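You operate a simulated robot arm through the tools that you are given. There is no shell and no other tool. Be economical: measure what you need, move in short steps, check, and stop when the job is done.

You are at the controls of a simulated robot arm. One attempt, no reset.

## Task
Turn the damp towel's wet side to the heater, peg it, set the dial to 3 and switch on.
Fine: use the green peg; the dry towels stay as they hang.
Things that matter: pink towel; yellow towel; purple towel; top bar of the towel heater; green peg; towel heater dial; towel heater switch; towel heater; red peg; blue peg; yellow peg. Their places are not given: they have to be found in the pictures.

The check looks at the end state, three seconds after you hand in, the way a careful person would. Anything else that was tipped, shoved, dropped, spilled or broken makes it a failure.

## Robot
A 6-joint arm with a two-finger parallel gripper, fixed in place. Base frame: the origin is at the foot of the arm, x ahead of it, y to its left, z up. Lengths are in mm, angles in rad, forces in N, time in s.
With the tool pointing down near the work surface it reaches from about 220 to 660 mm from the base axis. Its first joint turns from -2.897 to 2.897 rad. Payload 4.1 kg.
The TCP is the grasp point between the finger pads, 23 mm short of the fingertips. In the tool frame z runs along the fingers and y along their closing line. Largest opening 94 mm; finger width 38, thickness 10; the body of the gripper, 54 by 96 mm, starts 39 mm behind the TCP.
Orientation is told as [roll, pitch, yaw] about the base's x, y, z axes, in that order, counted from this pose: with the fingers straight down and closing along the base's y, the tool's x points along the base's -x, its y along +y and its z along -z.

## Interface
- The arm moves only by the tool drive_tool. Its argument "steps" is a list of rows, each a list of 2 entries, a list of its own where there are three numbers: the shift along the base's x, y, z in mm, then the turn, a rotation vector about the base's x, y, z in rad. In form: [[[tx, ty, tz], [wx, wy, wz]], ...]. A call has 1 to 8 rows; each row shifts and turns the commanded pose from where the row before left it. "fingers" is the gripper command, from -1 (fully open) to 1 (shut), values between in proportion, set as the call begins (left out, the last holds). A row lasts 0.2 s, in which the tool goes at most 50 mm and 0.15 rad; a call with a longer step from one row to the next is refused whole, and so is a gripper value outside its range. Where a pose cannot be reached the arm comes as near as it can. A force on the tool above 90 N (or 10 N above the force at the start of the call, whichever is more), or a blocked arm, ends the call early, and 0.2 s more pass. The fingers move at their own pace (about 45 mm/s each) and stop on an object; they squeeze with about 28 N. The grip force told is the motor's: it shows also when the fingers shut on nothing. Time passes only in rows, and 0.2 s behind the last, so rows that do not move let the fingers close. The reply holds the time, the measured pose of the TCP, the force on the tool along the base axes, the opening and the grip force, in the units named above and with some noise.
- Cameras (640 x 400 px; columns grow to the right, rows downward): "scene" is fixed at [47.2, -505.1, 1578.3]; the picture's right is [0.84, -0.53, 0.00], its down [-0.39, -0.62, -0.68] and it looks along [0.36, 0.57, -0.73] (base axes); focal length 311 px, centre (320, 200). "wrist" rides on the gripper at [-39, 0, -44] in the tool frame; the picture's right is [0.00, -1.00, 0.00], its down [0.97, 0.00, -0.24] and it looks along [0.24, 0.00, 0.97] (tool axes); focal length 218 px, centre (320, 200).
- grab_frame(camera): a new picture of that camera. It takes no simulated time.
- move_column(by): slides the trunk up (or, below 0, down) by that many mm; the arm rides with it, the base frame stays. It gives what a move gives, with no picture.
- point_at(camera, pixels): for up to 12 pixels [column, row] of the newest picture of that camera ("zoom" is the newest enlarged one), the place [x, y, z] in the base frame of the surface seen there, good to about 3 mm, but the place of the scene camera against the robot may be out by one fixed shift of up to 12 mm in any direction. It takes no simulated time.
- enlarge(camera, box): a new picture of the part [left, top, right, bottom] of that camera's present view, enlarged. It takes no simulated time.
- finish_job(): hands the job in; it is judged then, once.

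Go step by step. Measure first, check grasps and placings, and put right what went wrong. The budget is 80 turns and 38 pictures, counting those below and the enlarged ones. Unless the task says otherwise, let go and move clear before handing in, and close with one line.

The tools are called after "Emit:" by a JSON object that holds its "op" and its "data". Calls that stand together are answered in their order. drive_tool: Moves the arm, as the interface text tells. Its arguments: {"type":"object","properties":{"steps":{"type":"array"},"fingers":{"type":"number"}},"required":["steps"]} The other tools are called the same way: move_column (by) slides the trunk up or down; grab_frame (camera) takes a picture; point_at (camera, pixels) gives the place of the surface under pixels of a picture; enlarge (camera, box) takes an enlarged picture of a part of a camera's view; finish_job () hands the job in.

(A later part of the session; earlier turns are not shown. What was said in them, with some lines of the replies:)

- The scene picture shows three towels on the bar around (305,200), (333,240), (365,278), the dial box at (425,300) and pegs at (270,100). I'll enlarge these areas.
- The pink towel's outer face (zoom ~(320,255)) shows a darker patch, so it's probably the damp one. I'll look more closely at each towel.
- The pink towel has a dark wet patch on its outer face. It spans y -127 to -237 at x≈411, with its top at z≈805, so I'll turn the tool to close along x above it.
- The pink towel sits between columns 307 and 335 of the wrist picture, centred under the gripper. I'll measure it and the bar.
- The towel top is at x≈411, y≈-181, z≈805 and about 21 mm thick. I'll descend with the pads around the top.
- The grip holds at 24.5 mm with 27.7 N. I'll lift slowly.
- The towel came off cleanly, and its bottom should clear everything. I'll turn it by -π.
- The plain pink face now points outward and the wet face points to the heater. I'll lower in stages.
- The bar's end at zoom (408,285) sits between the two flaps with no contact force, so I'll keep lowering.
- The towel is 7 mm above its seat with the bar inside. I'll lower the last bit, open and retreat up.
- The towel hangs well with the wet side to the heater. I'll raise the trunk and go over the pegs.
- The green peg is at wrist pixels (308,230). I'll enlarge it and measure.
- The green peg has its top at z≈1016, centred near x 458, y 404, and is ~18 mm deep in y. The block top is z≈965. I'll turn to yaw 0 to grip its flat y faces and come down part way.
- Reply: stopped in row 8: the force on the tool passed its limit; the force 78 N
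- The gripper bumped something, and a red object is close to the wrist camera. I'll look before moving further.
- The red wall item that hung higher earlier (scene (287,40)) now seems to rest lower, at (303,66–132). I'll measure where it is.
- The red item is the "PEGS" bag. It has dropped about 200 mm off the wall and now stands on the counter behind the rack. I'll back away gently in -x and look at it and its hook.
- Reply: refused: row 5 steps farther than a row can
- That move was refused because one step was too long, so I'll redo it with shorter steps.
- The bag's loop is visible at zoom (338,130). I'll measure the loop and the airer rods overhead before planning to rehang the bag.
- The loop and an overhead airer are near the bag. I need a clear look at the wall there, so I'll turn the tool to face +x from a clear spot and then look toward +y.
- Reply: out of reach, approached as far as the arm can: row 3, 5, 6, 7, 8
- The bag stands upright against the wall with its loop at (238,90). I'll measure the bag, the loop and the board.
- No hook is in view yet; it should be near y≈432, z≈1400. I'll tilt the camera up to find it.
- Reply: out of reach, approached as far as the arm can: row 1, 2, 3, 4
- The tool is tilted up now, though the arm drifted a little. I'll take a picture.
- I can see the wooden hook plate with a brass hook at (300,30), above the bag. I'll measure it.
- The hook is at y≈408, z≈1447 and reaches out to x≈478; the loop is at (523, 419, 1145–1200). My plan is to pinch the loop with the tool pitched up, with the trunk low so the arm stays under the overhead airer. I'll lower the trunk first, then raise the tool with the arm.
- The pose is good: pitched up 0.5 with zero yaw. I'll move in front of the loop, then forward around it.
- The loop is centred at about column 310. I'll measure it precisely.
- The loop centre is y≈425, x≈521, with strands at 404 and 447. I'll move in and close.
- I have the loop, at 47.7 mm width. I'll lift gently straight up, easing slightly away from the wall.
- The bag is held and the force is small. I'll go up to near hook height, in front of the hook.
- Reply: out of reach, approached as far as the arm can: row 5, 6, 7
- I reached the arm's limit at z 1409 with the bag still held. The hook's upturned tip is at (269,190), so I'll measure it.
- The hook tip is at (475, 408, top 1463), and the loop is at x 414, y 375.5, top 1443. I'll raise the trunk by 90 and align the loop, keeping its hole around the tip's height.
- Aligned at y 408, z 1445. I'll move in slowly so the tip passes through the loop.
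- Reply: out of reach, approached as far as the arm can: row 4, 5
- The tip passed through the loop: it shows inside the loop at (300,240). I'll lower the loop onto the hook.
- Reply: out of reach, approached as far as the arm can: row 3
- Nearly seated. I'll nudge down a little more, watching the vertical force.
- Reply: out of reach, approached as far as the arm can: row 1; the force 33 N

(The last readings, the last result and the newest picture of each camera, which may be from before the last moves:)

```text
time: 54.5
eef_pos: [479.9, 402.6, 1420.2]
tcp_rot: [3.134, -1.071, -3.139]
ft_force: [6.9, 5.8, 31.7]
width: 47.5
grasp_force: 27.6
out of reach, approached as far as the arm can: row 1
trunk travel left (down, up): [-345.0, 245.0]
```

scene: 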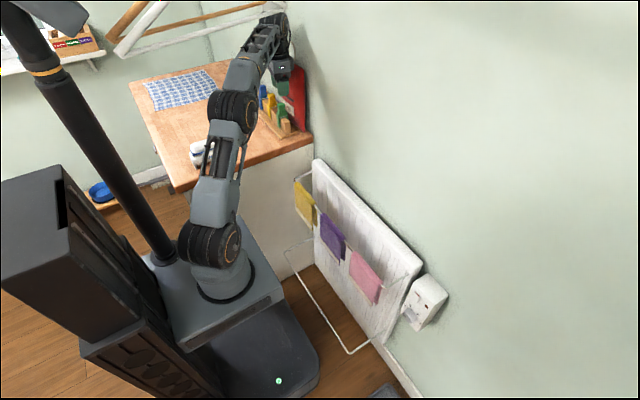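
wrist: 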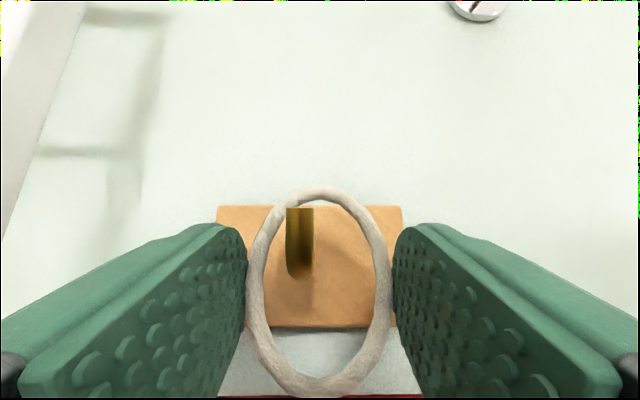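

The force is 32 N upward, so the loop is seated on the hook. I'll ease off slightly and open.

Emit:
{"op": "drive_tool", "data": {"steps": [[[0, 0, 1.5], [0, 0, 0]], [[0, 0, 0], [0, 0, 0]]]}}

Emit:
{"op": "drive_tool", "data": {"steps": [[[0, 0, 0], [0, 0, 0]], [[0, 0, 0], [0, 0, 0]], [[0, 0, 0], [0, 0, 0]], [[0, 0, 0], [0, 0, 0]]], "fingers": -0.5}}

Emit:
{"op": "drive_tool", "data": {"steps": [[[-10, 0, 0], [0, 0, 0]], [[-20, 0, 0], [0, 0, 0]], [[-30, 0, 0], [0, 0, 0]], [[-30, 0, -10], [0, 0, 0]], [[-30, 0, -10], [0, 0, 0]], [[0, 0, 0], [0, 0, 0]]]}}

Emit:
{"op": "grab_frame", "data": {"camera": "wrist"}}

```text
time: 55.1
eef_pos: [478.6, 403.8, 1419.9]
tcp_rot: [3.136, -1.073, -3.14]
ft_force: [0.5, 1.0, 26.7]
width: 47.1
grasp_force: 27.8
trunk travel left (down, up): [-345.0, 245.0]
```

```text
time: 56.1
eef_pos: [482.7, 405.9, 1418.2]
tcp_rot: [-3.141, -1.078, 3.139]
ft_force: [0.6, 0.2, 0.8]
width: 70.6
grasp_force: 0.0
trunk travel left (down, up): [-345.0, 245.0]
```

```text
time: 57.5
eef_pos: [361.0, 405.1, 1397.2]
tcp_rot: [3.139, -1.076, 3.14]
ft_force: [-1.2, 0.1, 0.5]
width: 70.5
grasp_force: 0.1
trunk travel left (down, up): [-345.0, 245.0]
```

```text
5 pictures are left
```

wrist: 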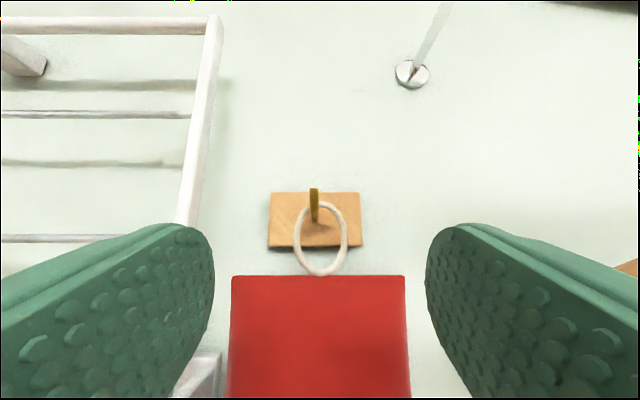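

The bag is back on its hook, with loop and bag hanging straight at (320,240). Next is the green peg: I'll lower the trunk and approach with the tool tilted 0.6 so the wrist leans away from the bag.

Emit:
{"op": "move_column", "data": {"by": -150}}

Emit:
{"op": "drive_tool", "data": {"steps": [[[0, 0, -10], [0, 0.147, 0]], [[0, 0, -10], [0, 0.147, 0]], [[0, 0, -10], [0, 0.147, 0]], [[0, 0, -10], [0, 0.147, 0]], [[0, 0, -20], [0, 0.147, 0]], [[0, 0, -20], [0, 0.147, 0]], [[0, 0, -20], [0, 0.147, 0]], [[0, 0, -20], [0, 0.147, 0]]], "fingers": 0.1}}

Emit:
{"op": "drive_tool", "data": {"steps": [[[0, 0, -20], [0, 0.147, 0]], [[0, 0, -20], [0, 0.141, 0]], [[0, 0, 0], [0, 0, 0]]]}}

```text
time: 59.3
eef_pos: [361.2, 404.9, 1247.0]
tcp_rot: [-3.141, -1.074, 3.138]
ft_force: [0.0, 0.1, -0.2]
width: 70.6
grasp_force: 0.1
trunk travel left (down, up): [-195.0, 395.0]
```

```text
time: 61.1
eef_pos: [361.2, 405.1, 1126.2]
tcp_rot: [-0.004, -0.889, 0.002]
ft_force: [-0.1, 0.2, 0.5]
width: 42.3
grasp_force: 0.0
trunk travel left (down, up): [-195.0, 395.0]
```

```text
time: 61.9
eef_pos: [360.5, 404.6, 1085.9]
tcp_rot: [-0.004, -0.6, 0.003]
ft_force: [-0.1, 0.0, -0.1]
width: 42.1
grasp_force: 0.1
trunk travel left (down, up): [-195.0, 395.0]
```

The pose is as planned. I'll verify that the peg and rack are still in place after the bag fell.

Emit:
{"op": "grab_frame", "data": {"camera": "wrist"}}

```text
4 pictures are left
```

wrist: 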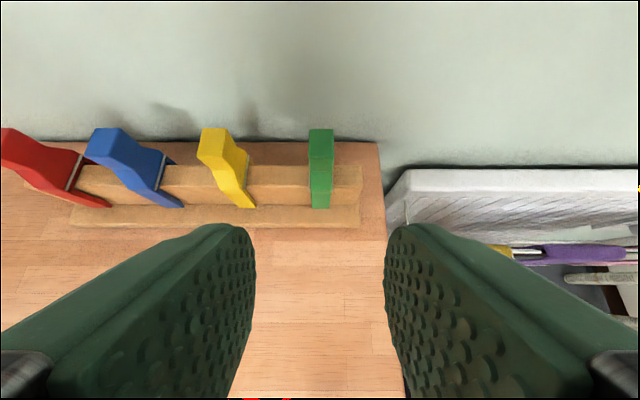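

Emit:
{"op": "point_at", "data": {"camera": "wrist", "pixels": [[321, 132], [321, 150], [310, 140], [332, 140], [321, 165], [321, 185], [321, 205], [345, 175], [345, 190], [215, 140], [231, 145], [345, 215]]}}

```text
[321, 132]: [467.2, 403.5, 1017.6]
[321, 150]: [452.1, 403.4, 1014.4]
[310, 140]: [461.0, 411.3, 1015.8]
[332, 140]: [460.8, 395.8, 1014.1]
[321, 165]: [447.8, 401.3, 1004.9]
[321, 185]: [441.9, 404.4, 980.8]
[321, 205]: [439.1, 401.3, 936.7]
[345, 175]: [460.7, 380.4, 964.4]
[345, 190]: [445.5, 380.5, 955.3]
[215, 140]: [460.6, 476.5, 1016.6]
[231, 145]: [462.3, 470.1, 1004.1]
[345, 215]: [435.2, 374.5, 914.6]
```

The peg is undisturbed, with centre (458, 403.5) and top z 1016. I'll approach along the tilted tool axis.

Emit:
{"op": "drive_tool", "data": {"steps": [[[31, -1, -17], [0, 0, 0]], [[31, 0, -17], [0, 0, 0]], [[11, 0, -17], [0, 0, 0]], [[11, 0, -17], [0, 0, 0]], [[11.5, 0, -16], [0, 0, 0]], [[0, 0, 0], [0, 0, 0]]]}}

Emit:
{"op": "drive_tool", "data": {"steps": [[[0, 0, 0], [0, 0, 0]], [[0, 0, 0], [0, 0, 0]], [[0, 0, 0], [0, 0, 0]]], "fingers": 1}}

```text
time: 63.3
eef_pos: [458.8, 404.4, 1002.3]
tcp_rot: [-0.002, -0.601, 0.0]
ft_force: [0.2, 0.0, 0.4]
width: 42.2
grasp_force: 0.2
trunk travel left (down, up): [-195.0, 395.0]
```

```text
time: 64.1
eef_pos: [458.0, 405.0, 1003.4]
tcp_rot: [-0.005, -0.603, 0.001]
ft_force: [-0.6, -0.3, 1.0]
width: 17.1
grasp_force: 28.0
trunk travel left (down, up): [-195.0, 395.0]
```

Gripped at 17.1 mm. I'll lift it straight off the block.

Emit:
{"op": "drive_tool", "data": {"steps": [[[0, 0, 5], [0, 0, 0]], [[0, 0, 10], [0, 0, 0]], [[0, 0, 15], [0, 0, 0]], [[0, 0, 20], [0, 0, 0]], [[0, 0, 10], [0, 0, 0]], [[0, 0, 0], [0, 0, 0]]]}}

```text
time: 65.5
eef_pos: [450.1, 397.8, 1043.6]
tcp_rot: [-0.003, -0.603, 0.001]
ft_force: [0.5, 0.4, -0.4]
width: 17.3
grasp_force: 27.8
out of reach, approached as far as the arm can: row 4, 5
trunk travel left (down, up): [-195.0, 395.0]
```

The peg is still held but I've hit the reach limit. I'll raise with the trunk and then move clear toward -x, -y.

Emit:
{"op": "move_column", "data": {"by": 50}}

Emit:
{"op": "drive_tool", "data": {"steps": [[[-30, 0, 0], [0, 0, 0]], [[-30, -20, 0], [0, 0, 0]], [[0, -45, 0], [0, 0, 0]], [[0, -45, 0], [0, 0, 0]], [[0, -45, 0], [0, 0, 0]], [[0, -45, 0], [0, 0, 0]], [[0, -45, 0], [0, 0, 0]], [[0, -45, 0], [0, 0, 0]]]}}

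Emit:
{"op": "drive_tool", "data": {"steps": [[[0, -45, 0], [0, 0, 0]], [[0, -45, 0], [0, 0, 0]], [[5, -45, 0], [0, 0, 0]], [[5, -45, 0], [0, 0, 0]], [[6, -45, 0], [0, 0, 0]], [[5, -45, 0], [0, 0, 0]], [[0, 0, 0], [0, 0, 0]]]}}

Emit:
{"op": "grab_frame", "data": {"camera": "wrist"}}

```text
time: 66.4
eef_pos: [450.7, 398.5, 1095.3]
tcp_rot: [-0.002, -0.602, 0.002]
ft_force: [0.5, 0.8, -0.6]
width: 17.1
grasp_force: 28.7
trunk travel left (down, up): [-245.0, 345.0]
```

```text
time: 68.2
eef_pos: [388.8, 107.0, 1094.5]
tcp_rot: [-0.003, -0.602, 0.002]
ft_force: [0.5, -0.4, 0.5]
width: 16.9
grasp_force: 28.4
trunk travel left (down, up): [-245.0, 345.0]
```

```text
time: 69.8
eef_pos: [412.1, -162.8, 1093.7]
tcp_rot: [-0.003, -0.602, 0.001]
ft_force: [-0.5, 0.2, -0.3]
width: 17.0
grasp_force: 28.3
trunk travel left (down, up): [-245.0, 345.0]
```

```text
3 pictures are left
```

wrist: 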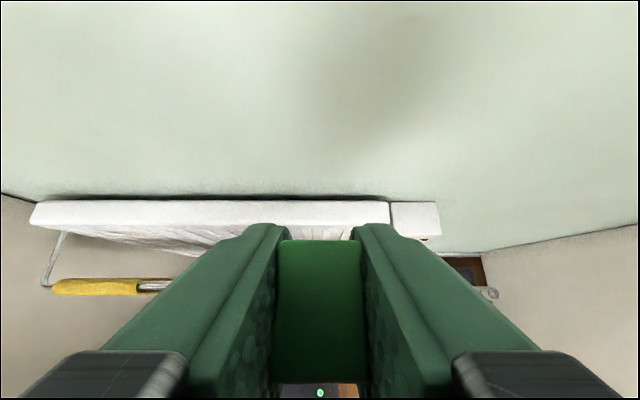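

Checking the peg's position in the grip from this picture.

Emit:
{"op": "point_at", "data": {"camera": "wrist", "pixels": [[320, 243], [320, 255], [320, 275], [320, 300], [320, 330], [320, 360], [320, 376]]}}

```text
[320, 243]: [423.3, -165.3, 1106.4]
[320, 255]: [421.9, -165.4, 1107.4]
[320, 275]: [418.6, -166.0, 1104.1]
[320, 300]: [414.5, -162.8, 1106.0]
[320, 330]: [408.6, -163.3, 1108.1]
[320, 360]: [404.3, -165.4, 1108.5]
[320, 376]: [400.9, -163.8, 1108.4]
```

The peg hasn't slipped: its centre is at TCP x and its top is 14 mm above the TCP. I'll lower it over the towel top at (410.7, -182, 805).

Emit:
{"op": "drive_tool", "data": {"steps": [[[-1.4, -18, -40], [0, 0, 0]], [[0, 0, -45], [0, 0, 0]], [[0, 0, -45], [0, 0, 0]], [[0, 0, -40], [0, 0, 0]], [[0, 0, -20], [0, 0, 0]], [[0, 0, 0], [0, 0, 0]], [[0, 0, 0], [0, 0, 0]]]}}

```text
time: 71.4
eef_pos: [409.7, -180.5, 904.6]
tcp_rot: [-0.005, -0.602, 0.003]
ft_force: [0.4, 0.7, 0.0]
width: 17.0
grasp_force: 28.0
trunk travel left (down, up): [-245.0, 345.0]
```

Leg tips are about 26 mm above the towel. I'll lower onto it slowly.

Emit:
{"op": "drive_tool", "data": {"steps": [[[0.5, 0, -15], [0, 0, 0]], [[0, 0, -12], [0, 0, 0]], [[0, 0, -10], [0, 0, 0]], [[0, 0, -8], [0, 0, 0]], [[0, 0, 0], [0, 0, 0]]]}}

Emit:
{"op": "drive_tool", "data": {"steps": [[[0, 0, -5], [0, 0, 0]], [[0, 0, -5], [0, 0, 0]], [[0, 0, -5], [0, 0, 0]], [[0, 0, 0], [0, 0, 0]]]}}

```text
time: 72.6
eef_pos: [409.4, -180.7, 858.6]
tcp_rot: [-0.002, -0.602, 0.0]
ft_force: [-0.2, 0.1, 0.1]
width: 17.0
grasp_force: 28.6
trunk travel left (down, up): [-245.0, 345.0]
```

```text
time: 73.6
eef_pos: [410.2, -179.5, 845.0]
tcp_rot: [-0.005, -0.604, 0.001]
ft_force: [-0.9, 0.0, -0.6]
width: 17.1
grasp_force: 27.9
trunk travel left (down, up): [-245.0, 345.0]
```

No contact yet, so I'll lower a few mm more.

Emit:
{"op": "drive_tool", "data": {"steps": [[[0, 0, -2], [0, 0, 0]], [[0, 0, -2], [0, 0, 0]], [[0, 0, -2], [0, 0, 0]], [[0, 0, 0], [0, 0, 0]]]}}

```text
time: 74.6
eef_pos: [409.7, -180.3, 840.8]
tcp_rot: [-0.006, -0.606, 0.003]
ft_force: [-0.4, 1.2, 16.0]
width: 17.4
grasp_force: 28.3
trunk travel left (down, up): [-245.0, 345.0]
```

There is 16 N of contact, so the peg is seated. I'll release and back out along the tool axis.

Emit:
{"op": "drive_tool", "data": {"steps": [[[0, 0, 0.5], [0, 0, 0]], [[0, 0, 0], [0, 0, 0]], [[0, 0, 0], [0, 0, 0]], [[0, 0, 0], [0, 0, 0]]], "fingers": 0.1}}

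Emit:
{"op": "drive_tool", "data": {"steps": [[[-6, 0, 8], [0, 0, 0]], [[-14, 0, 21], [0, 0, 0]], [[-20, 0, 29], [0, 0, 0]], [[-20, 0, 29], [0, 0, 0]], [[-20, 0, 29], [0, 0, 0]], [[0, 0, 0], [0, 0, 0]]]}}

Emit:
{"op": "enlarge", "data": {"camera": "scene", "box": [345, 235, 445, 335]}}

```text
time: 75.6
eef_pos: [411.2, -180.9, 838.5]
tcp_rot: [-0.004, -0.603, 0.003]
ft_force: [-0.5, 0.0, 0.0]
width: 42.3
grasp_force: 0.0
trunk travel left (down, up): [-245.0, 345.0]
```

```text
time: 77.0
eef_pos: [329.7, -180.8, 954.3]
tcp_rot: [-0.003, -0.601, 0.002]
ft_force: [-0.1, 0.2, 0.6]
width: 42.4
grasp_force: 0.0
trunk travel left (down, up): [-245.0, 345.0]
```

```text
4.00 times, centred on (395, 285) of scene
```

zoom: 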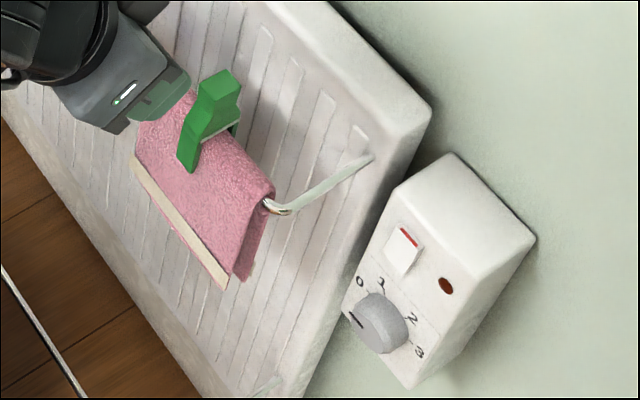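

The green peg sits over the towel and bar. Now I'll measure the dial, numerals and switch.

Emit:
{"op": "point_at", "data": {"camera": "zoom", "pixels": [[382, 322], [357, 320], [366, 297], [400, 345], [360, 283], [381, 284], [412, 317], [419, 352], [403, 250], [396, 262], [409, 235], [446, 286]]}}

```text
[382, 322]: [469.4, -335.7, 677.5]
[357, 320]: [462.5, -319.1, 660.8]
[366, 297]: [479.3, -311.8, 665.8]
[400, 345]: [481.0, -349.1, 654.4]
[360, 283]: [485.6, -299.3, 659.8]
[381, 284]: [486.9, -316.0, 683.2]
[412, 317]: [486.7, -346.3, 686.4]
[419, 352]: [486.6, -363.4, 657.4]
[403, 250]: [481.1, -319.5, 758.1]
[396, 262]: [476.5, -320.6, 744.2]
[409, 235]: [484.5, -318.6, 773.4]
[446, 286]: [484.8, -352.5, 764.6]
```

Face plane is x≈486. The dial centre is ≈(y -332, z 657) with the knob front at x≈463. The pointer is at 0 (left), so 3 (right) is a 180° clockwise turn. I'll lower the trunk and turn the tool to face the panel.

Emit:
{"op": "move_column", "data": {"by": -150}}

Emit:
{"op": "drive_tool", "data": {"steps": [[[0, -40, 0], [0, 0, 0]], [[0, -40, 0], [0, -0.139, 0]], [[5, -40, 0], [0, -0.139, 0]], [[5, -31, 0], [0, -0.139, 0]], [[0, 0, 0], [0, -0.139, 0]], [[0, 0, 0], [0, -0.139, 0]], [[0, 0, 0], [0, -0.139, 0]], [[0, 0, 0], [0, -0.136, 0]]]}}

Emit:
{"op": "drive_tool", "data": {"steps": [[[0, 0, -20], [0, 0, 0]], [[0, 0, -20], [0, 0, 0]], [[0, 0, 0], [0, 0, 0]]]}}

Emit:
{"op": "grab_frame", "data": {"camera": "wrist"}}

```text
time: 78.8
eef_pos: [330.4, -180.4, 805.2]
tcp_rot: [-0.003, -0.603, 0.002]
ft_force: [1.1, -0.6, 0.5]
width: 42.3
grasp_force: 0.1
trunk travel left (down, up): [-95.0, 495.0]
```

```text
time: 80.6
eef_pos: [340.5, -332.1, 804.8]
tcp_rot: [-2.559, -1.566, 2.556]
ft_force: [0.9, 1.0, 0.6]
width: 42.3
grasp_force: 0.0
trunk travel left (down, up): [-95.0, 495.0]
```

```text
time: 81.4
eef_pos: [342.1, -332.6, 765.2]
tcp_rot: [-2.232, -1.571, 2.229]
ft_force: [0.4, 0.8, 0.8]
width: 42.5
grasp_force: 0.1
trunk travel left (down, up): [-95.0, 495.0]
```

```text
1 pictures are left
```

wrist: 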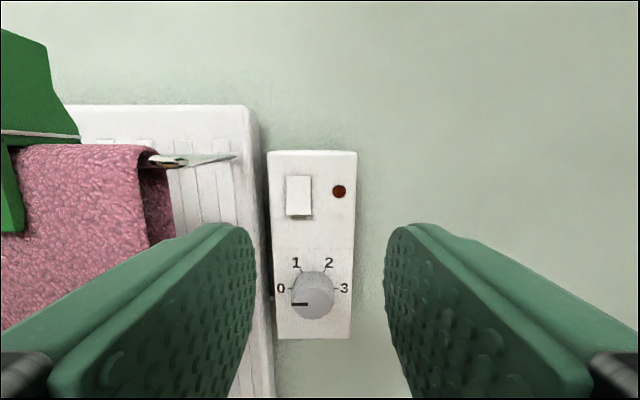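

A clear view: pointer at (300,303) toward 0, with 3 on the right at (344,288) and the switch at (299,196). I'll measure these points.

Emit:
{"op": "point_at", "data": {"camera": "wrist", "pixels": [[314, 300], [294, 304], [332, 300], [314, 317], [314, 276], [281, 288], [344, 288], [296, 262], [329, 262], [299, 183], [299, 210], [288, 196]]}}

Emit:
{"op": "point_at", "data": {"camera": "wrist", "pixels": [[310, 196], [299, 196], [275, 240], [345, 330], [300, 335], [320, 360], [370, 300], [255, 180], [338, 190], [320, 240], [318, 390], [168, 240]]}}

```text
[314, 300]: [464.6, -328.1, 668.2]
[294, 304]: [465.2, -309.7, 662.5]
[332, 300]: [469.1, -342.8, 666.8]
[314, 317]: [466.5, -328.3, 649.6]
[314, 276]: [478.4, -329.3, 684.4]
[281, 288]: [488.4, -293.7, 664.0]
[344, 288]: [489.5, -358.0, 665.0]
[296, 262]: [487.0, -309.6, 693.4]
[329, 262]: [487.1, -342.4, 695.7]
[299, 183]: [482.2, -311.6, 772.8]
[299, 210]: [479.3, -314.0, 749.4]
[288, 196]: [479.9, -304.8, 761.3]
```

```text
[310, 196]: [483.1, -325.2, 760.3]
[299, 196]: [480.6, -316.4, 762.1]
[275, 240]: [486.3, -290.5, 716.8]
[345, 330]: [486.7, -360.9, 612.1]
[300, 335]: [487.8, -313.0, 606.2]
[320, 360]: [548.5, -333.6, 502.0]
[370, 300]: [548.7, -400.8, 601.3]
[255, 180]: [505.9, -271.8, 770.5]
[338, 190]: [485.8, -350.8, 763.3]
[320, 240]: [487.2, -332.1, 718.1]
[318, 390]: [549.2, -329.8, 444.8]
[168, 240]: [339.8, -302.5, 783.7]
```

The wrist view gives dial centre (y -326.5, z 667), knob ~37 mm across with its front at x≈465. Numerals 0 and 3 are at left and right, slightly below the centre. I'll go in front of the knob and pre-roll -1.64 rad.

Emit:
{"op": "drive_tool", "data": {"steps": [[[8, 1, -14], [-0.149, 0, 0]], [[8, 1, -14], [-0.149, 0, 0]], [[8, 1, -14], [-0.149, 0, 0]], [[8, 1, -14], [-0.149, 0, 0]], [[8, 1, -14], [-0.149, 0, 0]], [[8, 0.7, -14], [-0.149, 0, 0]], [[5, 0, -13], [-0.149, 0, 0]], [[0, 0, 0], [-0.149, 0, 0]]], "fingers": -0.25}}

Emit:
{"op": "drive_tool", "data": {"steps": [[[0, 0, 0], [-0.149, 0, 0]], [[0, 0, 0], [-0.149, 0, 0]], [[0, 0, 0], [-0.15, 0, 0]], [[0, 0, 0], [0, 0, 0]]]}}

```text
time: 83.2
eef_pos: [400.6, -418.3, 909.4]
tcp_rot: [-1.559, -0.391, 1.569]
ft_force: [0.3, 0.6, -0.9]
width: 58.8
grasp_force: 0.0
out of reach, approached as far as the arm can: row 4, 5, 6, 7, 8
trunk travel left (down, up): [-95.0, 495.0]
```

```text
time: 84.2
eef_pos: [422.7, -471.4, 1018.8]
tcp_rot: [-1.57, 0.066, 1.571]
ft_force: [-0.3, 0.3, 0.8]
width: 59.0
grasp_force: 0.1
out of reach, approached as far as the arm can: row 1, 2, 3
trunk travel left (down, up): [-95.0, 495.0]
```

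Negative roll runs into a joint limit there. I'll go back to zero roll in front of the panel and use positive rolls with regrasps instead.

Emit:
{"op": "drive_tool", "data": {"steps": [[[-4, 13, -23], [0.149, 0, 0]], [[-4, 13, -23], [0.149, 0, 0]], [[-4, 13, -23], [0.149, 0, 0]], [[-4, 13, -23], [0.149, 0, 0]], [[-4, 13, -23], [0.149, 0, 0]], [[-4, 13, -23], [0.149, 0, 0]], [[-4, 13, -23], [0.149, 0, 0]], [[-4, 13, -23], [0.149, 0, 0]]]}}

Emit:
{"op": "drive_tool", "data": {"steps": [[[0, 13, -23], [0.149, 0, 0]], [[0, 13, -23], [0.149, 0, 0]], [[0, 15, -29], [0.15, 0, 0]], [[0, 0, 0], [0, 0, 0]]]}}

```text
time: 86.0
eef_pos: [391.5, -367.9, 834.8]
tcp_rot: [-1.576, -1.122, 1.572]
ft_force: [-0.7, -0.5, 0.4]
width: 58.9
grasp_force: 0.1
trunk travel left (down, up): [-95.0, 495.0]
```

```text
time: 87.0
eef_pos: [390.9, -323.9, 760.7]
tcp_rot: [2.27, -1.57, -2.273]
ft_force: [0.8, -0.1, -0.7]
width: 58.9
grasp_force: 0.1
trunk travel left (down, up): [-95.0, 495.0]
```

Back at zero roll. I'll go down to dial height and test positive roll in free space.

Emit:
{"op": "drive_tool", "data": {"steps": [[[0, -2, -30], [0, 0, 0]], [[0, 0, -30], [0, 0, 0]], [[0, 0, -33.5], [0, 0, 0]], [[0, 0, 0], [0, 0, 0]]]}}

Emit:
{"op": "drive_tool", "data": {"steps": [[[0, 0, 0], [0.15, 0, 0]], [[0, 0, 0], [0.15, 0, 0]], [[0, 0, 0], [0.15, 0, 0]], [[0, 0, 0], [0.15, 0, 0]], [[0, 0, 0], [0.15, 0, 0]], [[0, 0, 0], [0.15, 0, 0]], [[0, 0, 0], [0.15, 0, 0]]]}}

```text
time: 88.0
eef_pos: [390.4, -326.2, 666.5]
tcp_rot: [-2.12, -1.569, 2.12]
ft_force: [0.8, 0.4, 0.7]
width: 58.7
grasp_force: 0.0
trunk travel left (down, up): [-95.0, 495.0]
```

```text
time: 89.6
eef_pos: [390.9, -327.0, 666.6]
tcp_rot: [1.568, -0.521, -1.573]
ft_force: [-0.5, 0.5, 0.6]
width: 58.6
grasp_force: 0.1
trunk travel left (down, up): [-95.0, 495.0]
```

Positive roll works to 1.05 rad. I'll test further.

Emit:
{"op": "drive_tool", "data": {"steps": [[[0, 0, 0], [0.15, 0, 0]], [[0, 0, 0], [0.15, 0, 0]], [[0, 0, 0], [0.15, 0, 0]], [[0, 0, 0], [0.15, 0, 0]], [[0, 0, 0], [0.15, 0, 0]], [[0, 0, 0], [0.15, 0, 0]], [[0, 0, 0], [0.15, 0, 0]]]}}

Emit:
{"op": "drive_tool", "data": {"steps": [[[0, 0, 0], [0.15, 0, 0]], [[0, 0, 0], [0.15, 0, 0]], [[0, 0, 0], [0.15, 0, 0]], [[0, 0, 0], [0.15, 0, 0]], [[0, 0, 0], [0.15, 0, 0]], [[0, 0, 0], [0.15, 0, 0]], [[0, 0, 0], [0.15, 0, 0]]]}}

```text
time: 91.2
eef_pos: [391.4, -327.3, 667.7]
tcp_rot: [1.571, 0.529, -1.573]
ft_force: [-0.2, -0.7, 0.3]
width: 58.9
grasp_force: 0.1
trunk travel left (down, up): [-95.0, 495.0]
```

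```text
time: 92.8
eef_pos: [390.6, -327.8, 667.1]
tcp_rot: [-1.504, 1.562, 1.638]
ft_force: [0.0, -0.4, 0.7]
width: 58.7
grasp_force: 0.0
trunk travel left (down, up): [-95.0, 495.0]
```

Roll is free up to 3.15 rad, so one grip from about -0.1 to +3.2 covers the turn. I'll roll back.

Emit:
{"op": "drive_tool", "data": {"steps": [[[0, 0, 0], [-0.15, 0, 0]], [[0, 0, 0], [-0.15, 0, 0]], [[0, 0, 0], [-0.15, 0, 0]], [[0, 0, 0], [-0.15, 0, 0]], [[0, 0, 0], [-0.15, 0, 0]], [[0, 0, 0], [-0.15, 0, 0]], [[0, 0, 0], [-0.15, 0, 0]], [[0, 0, 0], [-0.15, 0, 0]]]}}

Emit:
{"op": "drive_tool", "data": {"steps": [[[0, 0, 0], [-0.15, 0, 0]], [[0, 0, 0], [-0.15, 0, 0]], [[0, 0, 0], [-0.15, 0, 0]], [[0, 0, 0], [-0.15, 0, 0]], [[0, 0, 0], [-0.15, 0, 0]], [[0, 0, 0], [-0.15, 0, 0]], [[0, 0, 0], [-0.15, 0, 0]], [[0, 0, 0], [-0.15, 0, 0]]]}}

Emit:
{"op": "drive_tool", "data": {"steps": [[[0, 0, 0], [-0.15, 0, 0]], [[0, 0, 0], [-0.15, 0, 0]], [[0, 0, 0], [-0.15, 0, 0]], [[0, 0, 0], [-0.15, 0, 0]], [[0, 0, 0], [-0.15, 0, 0]], [[0, 0, 0], [-0.1, 0, 0]], [[0, 0, 0], [0, 0, 0]]]}}

Emit:
{"op": "drive_tool", "data": {"steps": [[[25, 0, 0], [0, 0, 0]], [[20, 0, 0], [0, 0, 0]], [[15, 0, 0], [0, 0, 0]], [[6, 0, 0], [0, 0, 0]], [[0, 0, 0], [0, 0, 0]]]}}

```text
time: 94.6
eef_pos: [391.2, -327.2, 666.9]
tcp_rot: [1.568, 0.374, -1.573]
ft_force: [-0.5, -0.7, -0.2]
width: 58.6
grasp_force: 0.0
trunk travel left (down, up): [-95.0, 495.0]
```

```text
time: 96.4
eef_pos: [389.8, -327.0, 666.9]
tcp_rot: [1.57, -0.826, -1.572]
ft_force: [-0.4, 0.1, -0.5]
width: 58.8
grasp_force: 0.0
trunk travel left (down, up): [-95.0, 495.0]
```

```text
time: 98.0
eef_pos: [390.1, -326.9, 667.3]
tcp_rot: [-1.579, -1.467, 1.577]
ft_force: [0.2, 0.1, 0.2]
width: 58.8
grasp_force: 0.0
trunk travel left (down, up): [-95.0, 495.0]
```

```text
time: 99.2
eef_pos: [457.4, -328.0, 666.5]
tcp_rot: [-1.577, -1.469, 1.576]
ft_force: [0.8, -0.5, -0.7]
width: 58.8
grasp_force: 0.1
trunk travel left (down, up): [-95.0, 495.0]
```

Positioned around the knob without contact. I'll close on it.

Emit:
{"op": "drive_tool", "data": {"steps": [[[0, 0, 0], [0, 0, 0]], [[0, 0, 0], [0, 0, 0]], [[0, 0, 0], [0, 0, 0]], [[0, 0, 0], [0, 0, 0]]], "fingers": 1}}

Emit:
{"op": "drive_tool", "data": {"steps": [[[0, 0, 0], [0.15, 0, 0]], [[0, 0, 0], [0.15, 0, 0]], [[0, 0, 0], [0.15, 0, 0]], [[0, 0, 0], [0.15, 0, 0]], [[0, 0, 0], [0.15, 0, 0]], [[0, 0, 0], [0.15, 0, 0]], [[0, 0, 0], [0.15, 0, 0]], [[0, 0, 0], [0.15, 0, 0]]]}}

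```text
time: 100.2
eef_pos: [457.5, -325.5, 666.2]
tcp_rot: [-1.566, -1.471, 1.572]
ft_force: [-6.7, 25.9, -6.1]
width: 39.3
grasp_force: 45.2
trunk travel left (down, up): [-95.0, 495.0]
```

```text
time: 102.0
eef_pos: [457.5, -326.6, 666.3]
tcp_rot: [1.565, -0.469, -1.568]
ft_force: [-5.1, 16.7, -14.2]
width: 39.5
grasp_force: 44.9
trunk travel left (down, up): [-95.0, 495.0]
```

The grip is on (39.4 mm) and the rotation is proceeding with moderate side force. I'll continue the remaining 2.1 rad with a 1 mm centring correction.

Emit:
{"op": "drive_tool", "data": {"steps": [[[0, 1, -0.5], [0.15, 0, 0]], [[0, 0, 0], [0.15, 0, 0]], [[0, 0, 0], [0.15, 0, 0]], [[0, 0, 0], [0.15, 0, 0]], [[0, 0, 0], [0.15, 0, 0]], [[0, 0, 0], [0.15, 0, 0]], [[0, 0, 0], [0.15, 0, 0]]]}}

Emit:
{"op": "drive_tool", "data": {"steps": [[[0, 0, 0], [0.15, 0, 0]], [[0, 0, 0], [0.15, 0, 0]], [[0, 0, 0], [0.15, 0, 0]], [[0, 0, 0], [0.15, 0, 0]], [[0, 0, 0], [0.15, 0, 0]], [[0, 0, 0], [0.15, 0, 0]], [[0, 0, 0], [0.15, 0, 0]], [[0, 0, 0], [0, 0, 0]]]}}

```text
time: 103.6
eef_pos: [457.0, -326.8, 663.7]
tcp_rot: [1.562, 0.584, -1.576]
ft_force: [-11.8, -0.8, -28.2]
width: 39.4
grasp_force: 45.4
trunk travel left (down, up): [-95.0, 495.0]
```

```text
time: 105.4
eef_pos: [457.8, -325.8, 669.7]
tcp_rot: [-1.678, 1.517, 1.467]
ft_force: [0.0, 7.7, 4.8]
width: 39.7
grasp_force: 45.0
trunk travel left (down, up): [-95.0, 495.0]
```

The turn is complete (roll ≈3.2) and the side force is low. I'll release and back straight out, then roll to π/2 for pressing the switch's protruding lower half.

Emit:
{"op": "drive_tool", "data": {"steps": [[[0, 0, 0], [0, 0, 0]], [[0, 0, 0], [0, 0, 0]], [[0, 0, 0], [0, 0, 0]], [[-10, 0, 0], [0, 0, 0]], [[-25, 0, 0], [0, 0, 0]], [[-30, 0, 0], [0, 0, 0]], [[0, 0, 0], [0, 0, 0]]], "fingers": -0.25}}

Emit:
{"op": "drive_tool", "data": {"steps": [[[0, 0, 10], [-0.15, 0, 0]], [[0, 0, 10], [-0.15, 0, 0]], [[0, 0, 10], [-0.15, 0, 0]], [[0, 2, 10], [-0.15, 0, 0]], [[0, 2, 10], [-0.15, 0, 0]], [[0, 2, 10], [-0.15, 0, 0]], [[0, 2, 10], [-0.15, 0, 0]], [[0, 3, 8], [-0.15, 0, 0]]], "fingers": 1}}

Emit:
{"op": "drive_tool", "data": {"steps": [[[0, 0, 0], [-0.15, 0, 0]], [[0, 0, 0], [-0.15, 0, 0]], [[0, 0, 0], [-0.13, 0, 0]], [[0, 0, 0], [0, 0, 0]], [[0, 0, 0], [0, 0, 0]]]}}

```text
time: 107.0
eef_pos: [392.0, -325.6, 667.3]
tcp_rot: [-1.557, 1.515, 1.585]
ft_force: [0.8, -0.2, 0.2]
width: 59.1
grasp_force: 0.1
trunk travel left (down, up): [-95.0, 495.0]
```

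```text
time: 108.8
eef_pos: [391.6, -315.0, 745.1]
tcp_rot: [1.568, 0.424, -1.572]
ft_force: [-0.2, 0.5, -0.1]
width: 0.2
grasp_force: 28.0
trunk travel left (down, up): [-95.0, 495.0]
```

```text
time: 110.0
eef_pos: [391.0, -314.7, 744.5]
tcp_rot: [1.57, -0.003, -1.574]
ft_force: [0.5, 0.1, 0.3]
width: 0.1
grasp_force: 28.0
trunk travel left (down, up): [-95.0, 495.0]
```

Fingers are shut at y -315, z 745. I'll approach the switch and press in small steps.

Emit:
{"op": "drive_tool", "data": {"steps": [[[25, 0, 1], [0, 0, 0]], [[20, 0, 1], [0, 0, 0]], [[12, 0, 0], [0, 0, 0]], [[4, 0, 0], [0, 0, 0]], [[3, 0, 0], [0, 0, 0]], [[0, 0, 0], [0, 0, 0]]]}}

Emit:
{"op": "drive_tool", "data": {"steps": [[[1.5, 0, 0], [0, 0, 0]], [[1.5, 0, 0], [0, 0, 0]], [[0, 0, 0], [0, 0, 0]]]}}

```text
time: 111.4
eef_pos: [456.1, -316.8, 746.7]
tcp_rot: [1.568, -0.003, -1.573]
ft_force: [0.1, -0.1, 0.1]
width: 0.1
grasp_force: 28.2
trunk travel left (down, up): [-95.0, 495.0]
```

```text
time: 112.2
eef_pos: [457.6, -315.0, 745.7]
tcp_rot: [1.569, -0.005, -1.574]
ft_force: [0.9, -1.4, 0.9]
width: 0.0
grasp_force: 27.7
trunk travel left (down, up): [-95.0, 495.0]
```

Emit:
{"op": "drive_tool", "data": {"steps": [[[1.5, 0, 0], [0, 0, 0]], [[1.5, 0, 0], [0, 0, 0]], [[0, 0, 0], [0, 0, 0]]]}}

Emit:
{"op": "drive_tool", "data": {"steps": [[[1.5, 0, 0], [0, 0, 0]], [[1, 0, 0], [0, 0, 0]], [[0, 0, 0], [0, 0, 0]]]}}

```text
time: 113.0
eef_pos: [459.5, -315.0, 745.6]
tcp_rot: [1.57, -0.003, -1.573]
ft_force: [-43.5, 4.5, -5.8]
width: 0.0
grasp_force: 28.3
trunk travel left (down, up): [-95.0, 495.0]
```

```text
time: 113.8
eef_pos: [459.4, -314.4, 745.8]
tcp_rot: [1.568, 0.002, -1.574]
ft_force: [-79.7, 10.4, -11.6]
width: 0.2
grasp_force: 28.3
trunk travel left (down, up): [-95.0, 495.0]
```

There was a firm stop at 80 N after contact. I'll back off to the earlier viewing pose and check the switch, lamp and dial with the last picture.

Emit:
{"op": "drive_tool", "data": {"steps": [[[-10, 0, 0], [0, 0, 0]], [[-30, 0, 0], [0, 0, 0]], [[-30, 0, 0], [0, 0, 0]], [[-15, 0, 5], [-0.15, 0, 0]], [[-15, 0, 5], [-0.15, 0, 0]], [[-15, -8, 5], [-0.15, 0, 0]], [[0, -8, 3], [-0.15, 0, 0]], [[0, 0, 0], [-0.15, 0, 0]]], "fingers": 1}}

Emit:
{"op": "drive_tool", "data": {"steps": [[[0, 0, 0], [-0.15, 0, 0]], [[0, 0, 0], [-0.15, 0, 0]], [[0, 0, 0], [-0.15, 0, 0]], [[0, 0, 0], [-0.15, 0, 0]], [[0, 0, 0], [-0.15, 0, 0]], [[0, 0, 0], [-0.07, 0, 0]], [[0, 0, 0], [0, 0, 0]]], "fingers": 0.1}}

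Emit:
{"op": "enlarge", "data": {"camera": "wrist", "box": [240, 130, 390, 350]}}

```text
time: 115.6
eef_pos: [349.1, -330.2, 765.1]
tcp_rot: [1.569, -0.756, -1.572]
ft_force: [-0.4, 0.7, 0.3]
width: 0.0
grasp_force: 28.1
trunk travel left (down, up): [-95.0, 495.0]
```

```text
time: 117.2
eef_pos: [349.9, -329.5, 764.2]
tcp_rot: [-1.838, -1.568, 1.834]
ft_force: [-0.7, 0.3, 0.5]
width: 42.3
grasp_force: 0.0
trunk travel left (down, up): [-95.0, 495.0]
```

```text
1.82 times, centred on (315, 240) of wrist
```

zoom: 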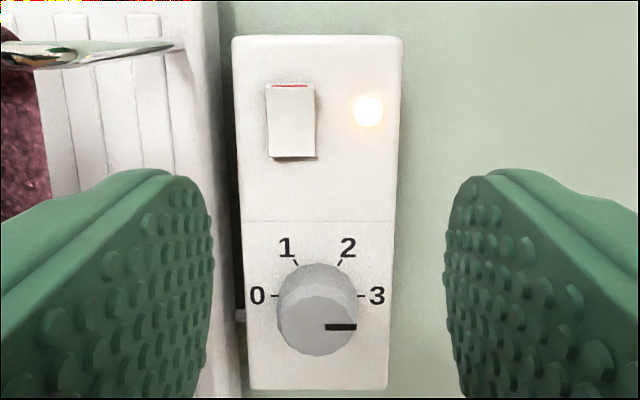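

The lamp is lit at zoom (368,110), the rocker is tipped over, and the dial pointer points to 3. The towel is turned and pegged, the bag is back on its hook, and the arm is clear, so I'm handing in.

Emit:
{"op": "finish_job", "data": {}}

```text
The job is handed in.
```

I handed in the job: the pink towel's wet side faces the heater, it is held by the green peg, the dial is on 3 and the switch is on with its lamp lit. On the way I knocked the red peg bag off its wall hook and hung it back up. I may also have nudged the overhead airer, and I did not check it afterwards.
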